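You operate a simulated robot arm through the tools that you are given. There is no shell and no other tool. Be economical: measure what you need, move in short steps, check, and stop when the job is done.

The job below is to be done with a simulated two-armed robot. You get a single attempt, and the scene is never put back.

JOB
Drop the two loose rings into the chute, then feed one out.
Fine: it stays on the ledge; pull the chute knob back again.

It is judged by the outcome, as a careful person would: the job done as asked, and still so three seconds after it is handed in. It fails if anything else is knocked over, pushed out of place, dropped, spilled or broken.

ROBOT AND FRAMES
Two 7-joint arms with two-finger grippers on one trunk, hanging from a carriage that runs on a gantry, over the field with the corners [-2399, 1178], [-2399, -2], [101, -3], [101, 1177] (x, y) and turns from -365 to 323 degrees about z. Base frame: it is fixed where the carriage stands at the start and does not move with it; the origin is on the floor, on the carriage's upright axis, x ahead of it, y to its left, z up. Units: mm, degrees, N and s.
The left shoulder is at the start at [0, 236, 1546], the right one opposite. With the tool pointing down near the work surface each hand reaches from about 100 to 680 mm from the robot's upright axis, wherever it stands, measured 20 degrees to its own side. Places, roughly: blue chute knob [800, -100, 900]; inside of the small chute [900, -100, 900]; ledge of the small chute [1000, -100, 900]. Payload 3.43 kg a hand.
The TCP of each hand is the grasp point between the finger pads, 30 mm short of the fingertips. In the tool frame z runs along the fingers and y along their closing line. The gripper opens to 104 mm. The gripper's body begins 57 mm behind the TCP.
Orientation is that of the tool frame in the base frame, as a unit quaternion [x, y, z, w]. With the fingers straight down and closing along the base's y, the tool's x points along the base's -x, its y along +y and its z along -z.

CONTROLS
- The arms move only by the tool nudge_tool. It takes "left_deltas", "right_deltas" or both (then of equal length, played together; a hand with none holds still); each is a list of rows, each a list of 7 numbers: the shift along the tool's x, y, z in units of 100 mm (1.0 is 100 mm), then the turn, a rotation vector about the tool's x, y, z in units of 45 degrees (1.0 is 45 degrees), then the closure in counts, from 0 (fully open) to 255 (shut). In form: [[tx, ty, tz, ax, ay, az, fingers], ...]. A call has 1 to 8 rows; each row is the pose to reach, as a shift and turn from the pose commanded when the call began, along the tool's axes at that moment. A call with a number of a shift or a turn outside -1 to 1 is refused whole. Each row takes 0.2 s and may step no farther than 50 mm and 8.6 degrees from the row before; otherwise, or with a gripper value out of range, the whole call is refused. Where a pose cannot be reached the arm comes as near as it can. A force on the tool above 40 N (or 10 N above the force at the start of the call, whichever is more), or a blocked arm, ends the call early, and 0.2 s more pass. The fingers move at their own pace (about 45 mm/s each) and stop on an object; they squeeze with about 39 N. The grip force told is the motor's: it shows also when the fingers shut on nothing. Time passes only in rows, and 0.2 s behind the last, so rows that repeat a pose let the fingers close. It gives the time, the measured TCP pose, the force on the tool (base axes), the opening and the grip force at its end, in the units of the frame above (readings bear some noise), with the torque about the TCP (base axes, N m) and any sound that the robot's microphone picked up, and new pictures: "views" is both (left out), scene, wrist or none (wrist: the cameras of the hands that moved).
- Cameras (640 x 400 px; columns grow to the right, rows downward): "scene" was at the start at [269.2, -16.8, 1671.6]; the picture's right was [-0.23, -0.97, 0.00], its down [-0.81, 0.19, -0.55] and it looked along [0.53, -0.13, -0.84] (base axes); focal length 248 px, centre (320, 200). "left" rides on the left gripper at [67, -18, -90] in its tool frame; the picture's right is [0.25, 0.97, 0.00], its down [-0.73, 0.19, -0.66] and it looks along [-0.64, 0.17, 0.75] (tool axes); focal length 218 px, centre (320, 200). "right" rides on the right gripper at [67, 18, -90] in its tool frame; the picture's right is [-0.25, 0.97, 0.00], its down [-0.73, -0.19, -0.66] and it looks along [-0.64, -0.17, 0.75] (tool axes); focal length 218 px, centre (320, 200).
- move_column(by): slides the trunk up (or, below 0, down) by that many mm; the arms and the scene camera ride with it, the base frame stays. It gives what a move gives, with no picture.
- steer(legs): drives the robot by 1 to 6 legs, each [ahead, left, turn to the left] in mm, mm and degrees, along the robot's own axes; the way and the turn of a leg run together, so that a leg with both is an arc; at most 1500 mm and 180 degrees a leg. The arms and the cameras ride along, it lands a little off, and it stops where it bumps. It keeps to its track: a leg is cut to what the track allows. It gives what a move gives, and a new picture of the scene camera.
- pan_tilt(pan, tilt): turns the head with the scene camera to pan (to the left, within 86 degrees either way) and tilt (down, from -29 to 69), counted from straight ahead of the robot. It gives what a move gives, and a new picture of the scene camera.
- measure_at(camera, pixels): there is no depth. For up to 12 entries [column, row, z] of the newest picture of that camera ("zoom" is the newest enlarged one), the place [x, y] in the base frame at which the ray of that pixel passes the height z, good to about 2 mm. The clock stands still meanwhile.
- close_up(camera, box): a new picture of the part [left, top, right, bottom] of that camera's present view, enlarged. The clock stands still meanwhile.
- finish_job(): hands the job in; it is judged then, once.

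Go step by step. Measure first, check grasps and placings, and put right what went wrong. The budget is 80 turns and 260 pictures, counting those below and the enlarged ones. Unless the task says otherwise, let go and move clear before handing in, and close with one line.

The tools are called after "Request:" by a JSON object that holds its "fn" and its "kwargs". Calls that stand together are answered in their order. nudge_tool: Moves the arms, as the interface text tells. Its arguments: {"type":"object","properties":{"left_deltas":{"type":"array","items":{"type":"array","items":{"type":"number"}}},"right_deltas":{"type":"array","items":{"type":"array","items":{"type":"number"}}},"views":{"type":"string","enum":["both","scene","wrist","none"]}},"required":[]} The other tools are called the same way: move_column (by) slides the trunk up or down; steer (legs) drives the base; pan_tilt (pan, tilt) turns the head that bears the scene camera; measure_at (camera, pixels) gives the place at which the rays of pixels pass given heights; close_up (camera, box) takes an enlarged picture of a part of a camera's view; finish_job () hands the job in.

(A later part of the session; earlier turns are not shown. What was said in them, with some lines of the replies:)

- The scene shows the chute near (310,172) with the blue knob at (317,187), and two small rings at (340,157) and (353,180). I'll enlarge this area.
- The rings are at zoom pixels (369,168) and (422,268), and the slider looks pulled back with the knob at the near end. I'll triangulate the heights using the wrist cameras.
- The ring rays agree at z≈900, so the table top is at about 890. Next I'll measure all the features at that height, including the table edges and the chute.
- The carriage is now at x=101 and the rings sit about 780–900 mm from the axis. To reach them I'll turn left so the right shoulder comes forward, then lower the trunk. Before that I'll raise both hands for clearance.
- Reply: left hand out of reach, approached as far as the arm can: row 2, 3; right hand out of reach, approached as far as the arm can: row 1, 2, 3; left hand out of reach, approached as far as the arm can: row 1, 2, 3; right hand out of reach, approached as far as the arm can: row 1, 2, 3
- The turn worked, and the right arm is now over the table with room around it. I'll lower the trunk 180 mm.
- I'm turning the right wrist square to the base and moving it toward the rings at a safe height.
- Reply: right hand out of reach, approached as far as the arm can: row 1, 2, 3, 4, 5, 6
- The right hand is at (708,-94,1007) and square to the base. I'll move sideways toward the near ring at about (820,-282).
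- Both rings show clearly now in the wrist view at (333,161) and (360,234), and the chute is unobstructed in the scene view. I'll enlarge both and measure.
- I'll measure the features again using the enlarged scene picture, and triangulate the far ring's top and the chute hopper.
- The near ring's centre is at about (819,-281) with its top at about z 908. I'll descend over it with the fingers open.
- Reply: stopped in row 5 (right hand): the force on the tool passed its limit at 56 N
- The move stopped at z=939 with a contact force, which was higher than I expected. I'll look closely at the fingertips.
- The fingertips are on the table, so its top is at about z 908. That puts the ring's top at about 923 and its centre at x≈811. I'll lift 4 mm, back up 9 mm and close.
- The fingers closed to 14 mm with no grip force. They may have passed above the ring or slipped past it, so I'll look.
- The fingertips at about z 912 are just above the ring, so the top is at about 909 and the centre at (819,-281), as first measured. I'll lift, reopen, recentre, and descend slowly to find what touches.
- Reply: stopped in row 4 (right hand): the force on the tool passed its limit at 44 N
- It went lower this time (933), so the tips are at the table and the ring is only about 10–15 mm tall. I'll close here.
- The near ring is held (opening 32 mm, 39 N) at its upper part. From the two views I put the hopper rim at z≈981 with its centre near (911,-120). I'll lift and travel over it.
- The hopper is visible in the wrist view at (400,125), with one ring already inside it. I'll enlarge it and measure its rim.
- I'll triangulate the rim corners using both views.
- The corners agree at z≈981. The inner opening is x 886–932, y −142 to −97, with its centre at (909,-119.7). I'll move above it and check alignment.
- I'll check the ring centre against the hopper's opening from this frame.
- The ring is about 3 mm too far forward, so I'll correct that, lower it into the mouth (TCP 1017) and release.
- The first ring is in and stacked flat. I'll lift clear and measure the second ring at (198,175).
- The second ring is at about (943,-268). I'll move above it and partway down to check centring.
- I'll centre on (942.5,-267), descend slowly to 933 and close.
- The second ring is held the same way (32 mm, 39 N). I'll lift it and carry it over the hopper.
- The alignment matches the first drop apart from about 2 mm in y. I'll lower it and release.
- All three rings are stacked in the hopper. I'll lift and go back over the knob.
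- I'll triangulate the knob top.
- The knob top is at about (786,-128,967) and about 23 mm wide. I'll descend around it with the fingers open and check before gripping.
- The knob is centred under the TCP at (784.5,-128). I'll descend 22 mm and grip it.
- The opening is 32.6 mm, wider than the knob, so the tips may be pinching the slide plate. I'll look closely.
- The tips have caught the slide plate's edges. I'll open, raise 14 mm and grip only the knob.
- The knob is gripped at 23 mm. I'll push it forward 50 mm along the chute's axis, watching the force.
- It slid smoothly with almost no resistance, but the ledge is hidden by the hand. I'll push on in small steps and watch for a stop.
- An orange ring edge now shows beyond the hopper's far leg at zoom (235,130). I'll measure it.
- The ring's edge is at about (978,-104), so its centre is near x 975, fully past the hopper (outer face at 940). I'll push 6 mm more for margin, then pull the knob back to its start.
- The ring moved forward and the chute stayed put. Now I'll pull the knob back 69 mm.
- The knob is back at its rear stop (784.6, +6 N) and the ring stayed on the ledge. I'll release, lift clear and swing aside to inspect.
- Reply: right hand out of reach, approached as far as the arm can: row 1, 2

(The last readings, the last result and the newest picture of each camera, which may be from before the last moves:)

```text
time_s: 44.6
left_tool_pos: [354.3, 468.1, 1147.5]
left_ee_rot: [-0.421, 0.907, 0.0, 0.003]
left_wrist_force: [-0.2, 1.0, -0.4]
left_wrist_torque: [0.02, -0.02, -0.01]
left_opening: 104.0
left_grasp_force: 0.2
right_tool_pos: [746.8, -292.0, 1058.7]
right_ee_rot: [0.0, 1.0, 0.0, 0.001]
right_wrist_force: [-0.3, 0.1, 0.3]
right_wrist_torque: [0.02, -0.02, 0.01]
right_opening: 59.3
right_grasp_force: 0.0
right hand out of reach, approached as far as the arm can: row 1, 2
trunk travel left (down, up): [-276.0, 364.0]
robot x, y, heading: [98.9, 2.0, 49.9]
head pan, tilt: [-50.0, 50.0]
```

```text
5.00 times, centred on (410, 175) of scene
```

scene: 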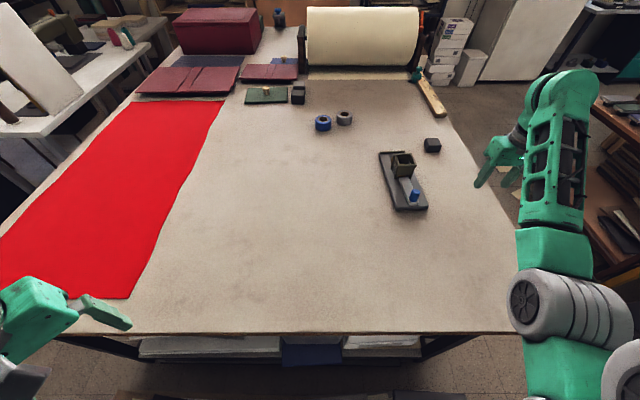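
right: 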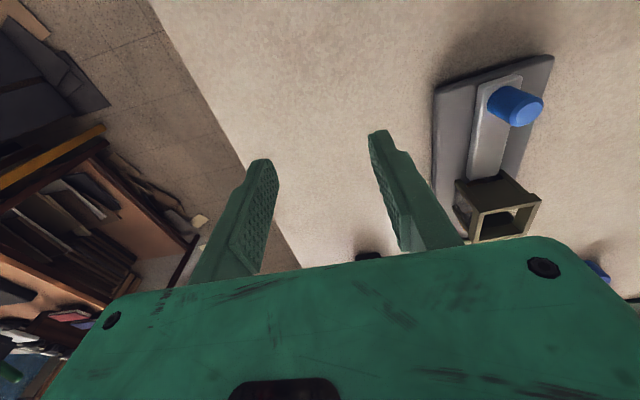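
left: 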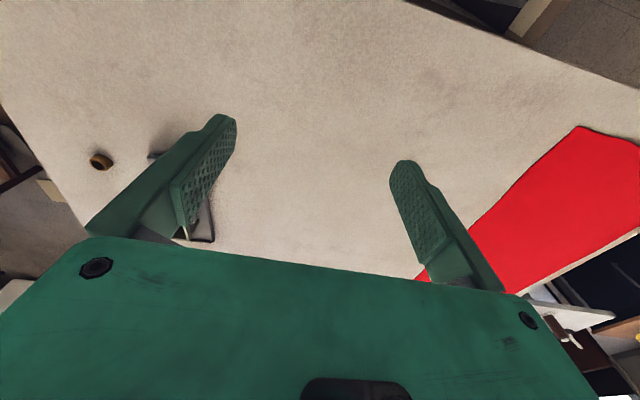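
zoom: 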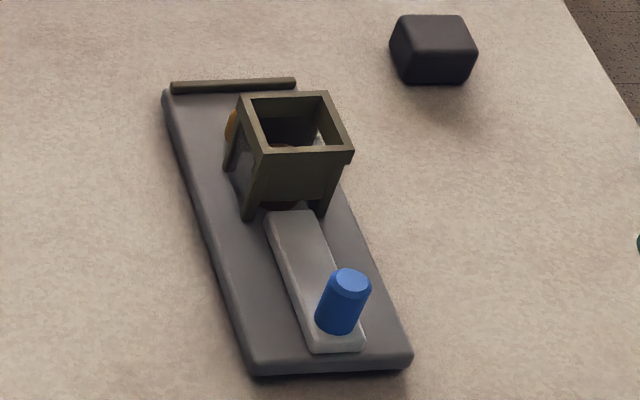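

The chute hasn't moved and the knob is back. To check the ledge and hopper from above, I'll bring the wrist camera forward on the right side.

Request:
{"fn": "nudge_tool", "kwargs": {"right_deltas": [[-0.3, 0.15, -0.1, 0, 0, 0, 110], [-0.65, 0.3, -0.2, 0, 0, 0, 110], [-1, 0.5, -0.2, 0, 0, 0, 110]], "views": "none"}}

Request:
{"fn": "nudge_tool", "kwargs": {"right_deltas": [[-0.4, 0.1, 0, 0, 0, 0, 110], [-0.8, 0.2, 0, 0, 0, 0, 110], [-1, 0.2, 0, 0, 0, 0, 110]], "views": "wrist"}}

Request:
{"fn": "close_up", "kwargs": {"camera": "right", "box": [340, 20, 520, 200]}}

```text
time_s: 45.4
left_tool_pos: [356.0, 468.3, 1148.5]
left_ee_rot: [-0.42, 0.907, 0.0, 0.003]
left_wrist_force: [0.6, 0.2, -0.5]
left_wrist_torque: [-0.03, 0.0, 0.0]
left_opening: 104.2
left_grasp_force: 0.0
right_tool_pos: [849.9, -242.3, 1079.9]
right_ee_rot: [0.0, 1.0, 0.0, 0.001]
right_wrist_force: [-0.2, 0.1, 0.0]
right_wrist_torque: [0.03, 0.04, -0.01]
right_opening: 59.1
right_grasp_force: 0.0
trunk travel left (down, up): [-276.0, 364.0]
robot x, y, heading: [97.1, -3.0, 49.7]
head pan, tilt: [-50.0, 50.0]
```

```text
time_s: 46.2
left_tool_pos: [355.8, 466.6, 1148.2]
left_ee_rot: [-0.421, 0.907, 0.001, 0.003]
left_wrist_force: [0.0, -0.1, 0.8]
left_wrist_torque: [0.0, 0.01, -0.02]
left_opening: 104.1
left_grasp_force: 0.0
right_tool_pos: [947.6, -222.2, 1081.1]
right_ee_rot: [0.0, 1.0, 0.0, 0.001]
right_wrist_force: [-0.3, 0.2, -0.7]
right_wrist_torque: [0.03, 0.0, 0.0]
right_opening: 59.3
right_grasp_force: 0.0
trunk travel left (down, up): [-276.0, 364.0]
robot x, y, heading: [98.0, 0.5, 49.8]
head pan, tilt: [-50.0, 50.0]
```

right: 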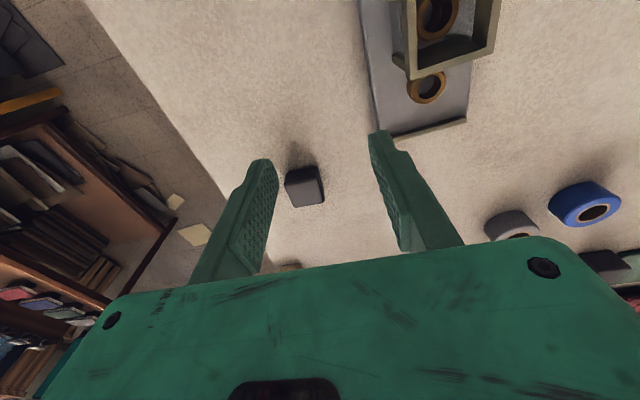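

```text
2.22 times, centred on (430, 110) of right
```

zoom: 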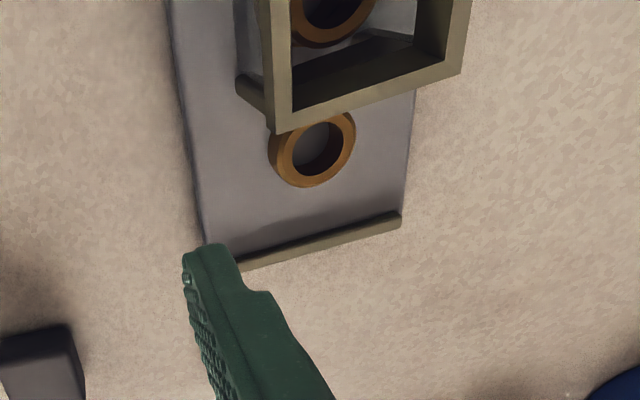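

From above, one ring lies flat on the ledge inside the lip, the others are in the chute, the knob is back, and the hand is clear. I'll hand in.

Request:
{"fn": "finish_job", "kwargs": {}}

```text
The job is handed in.
```

Both loose rings are in the chute, one ring was fed out and lies flat on the ledge, and the chute knob is pulled back to its start position.
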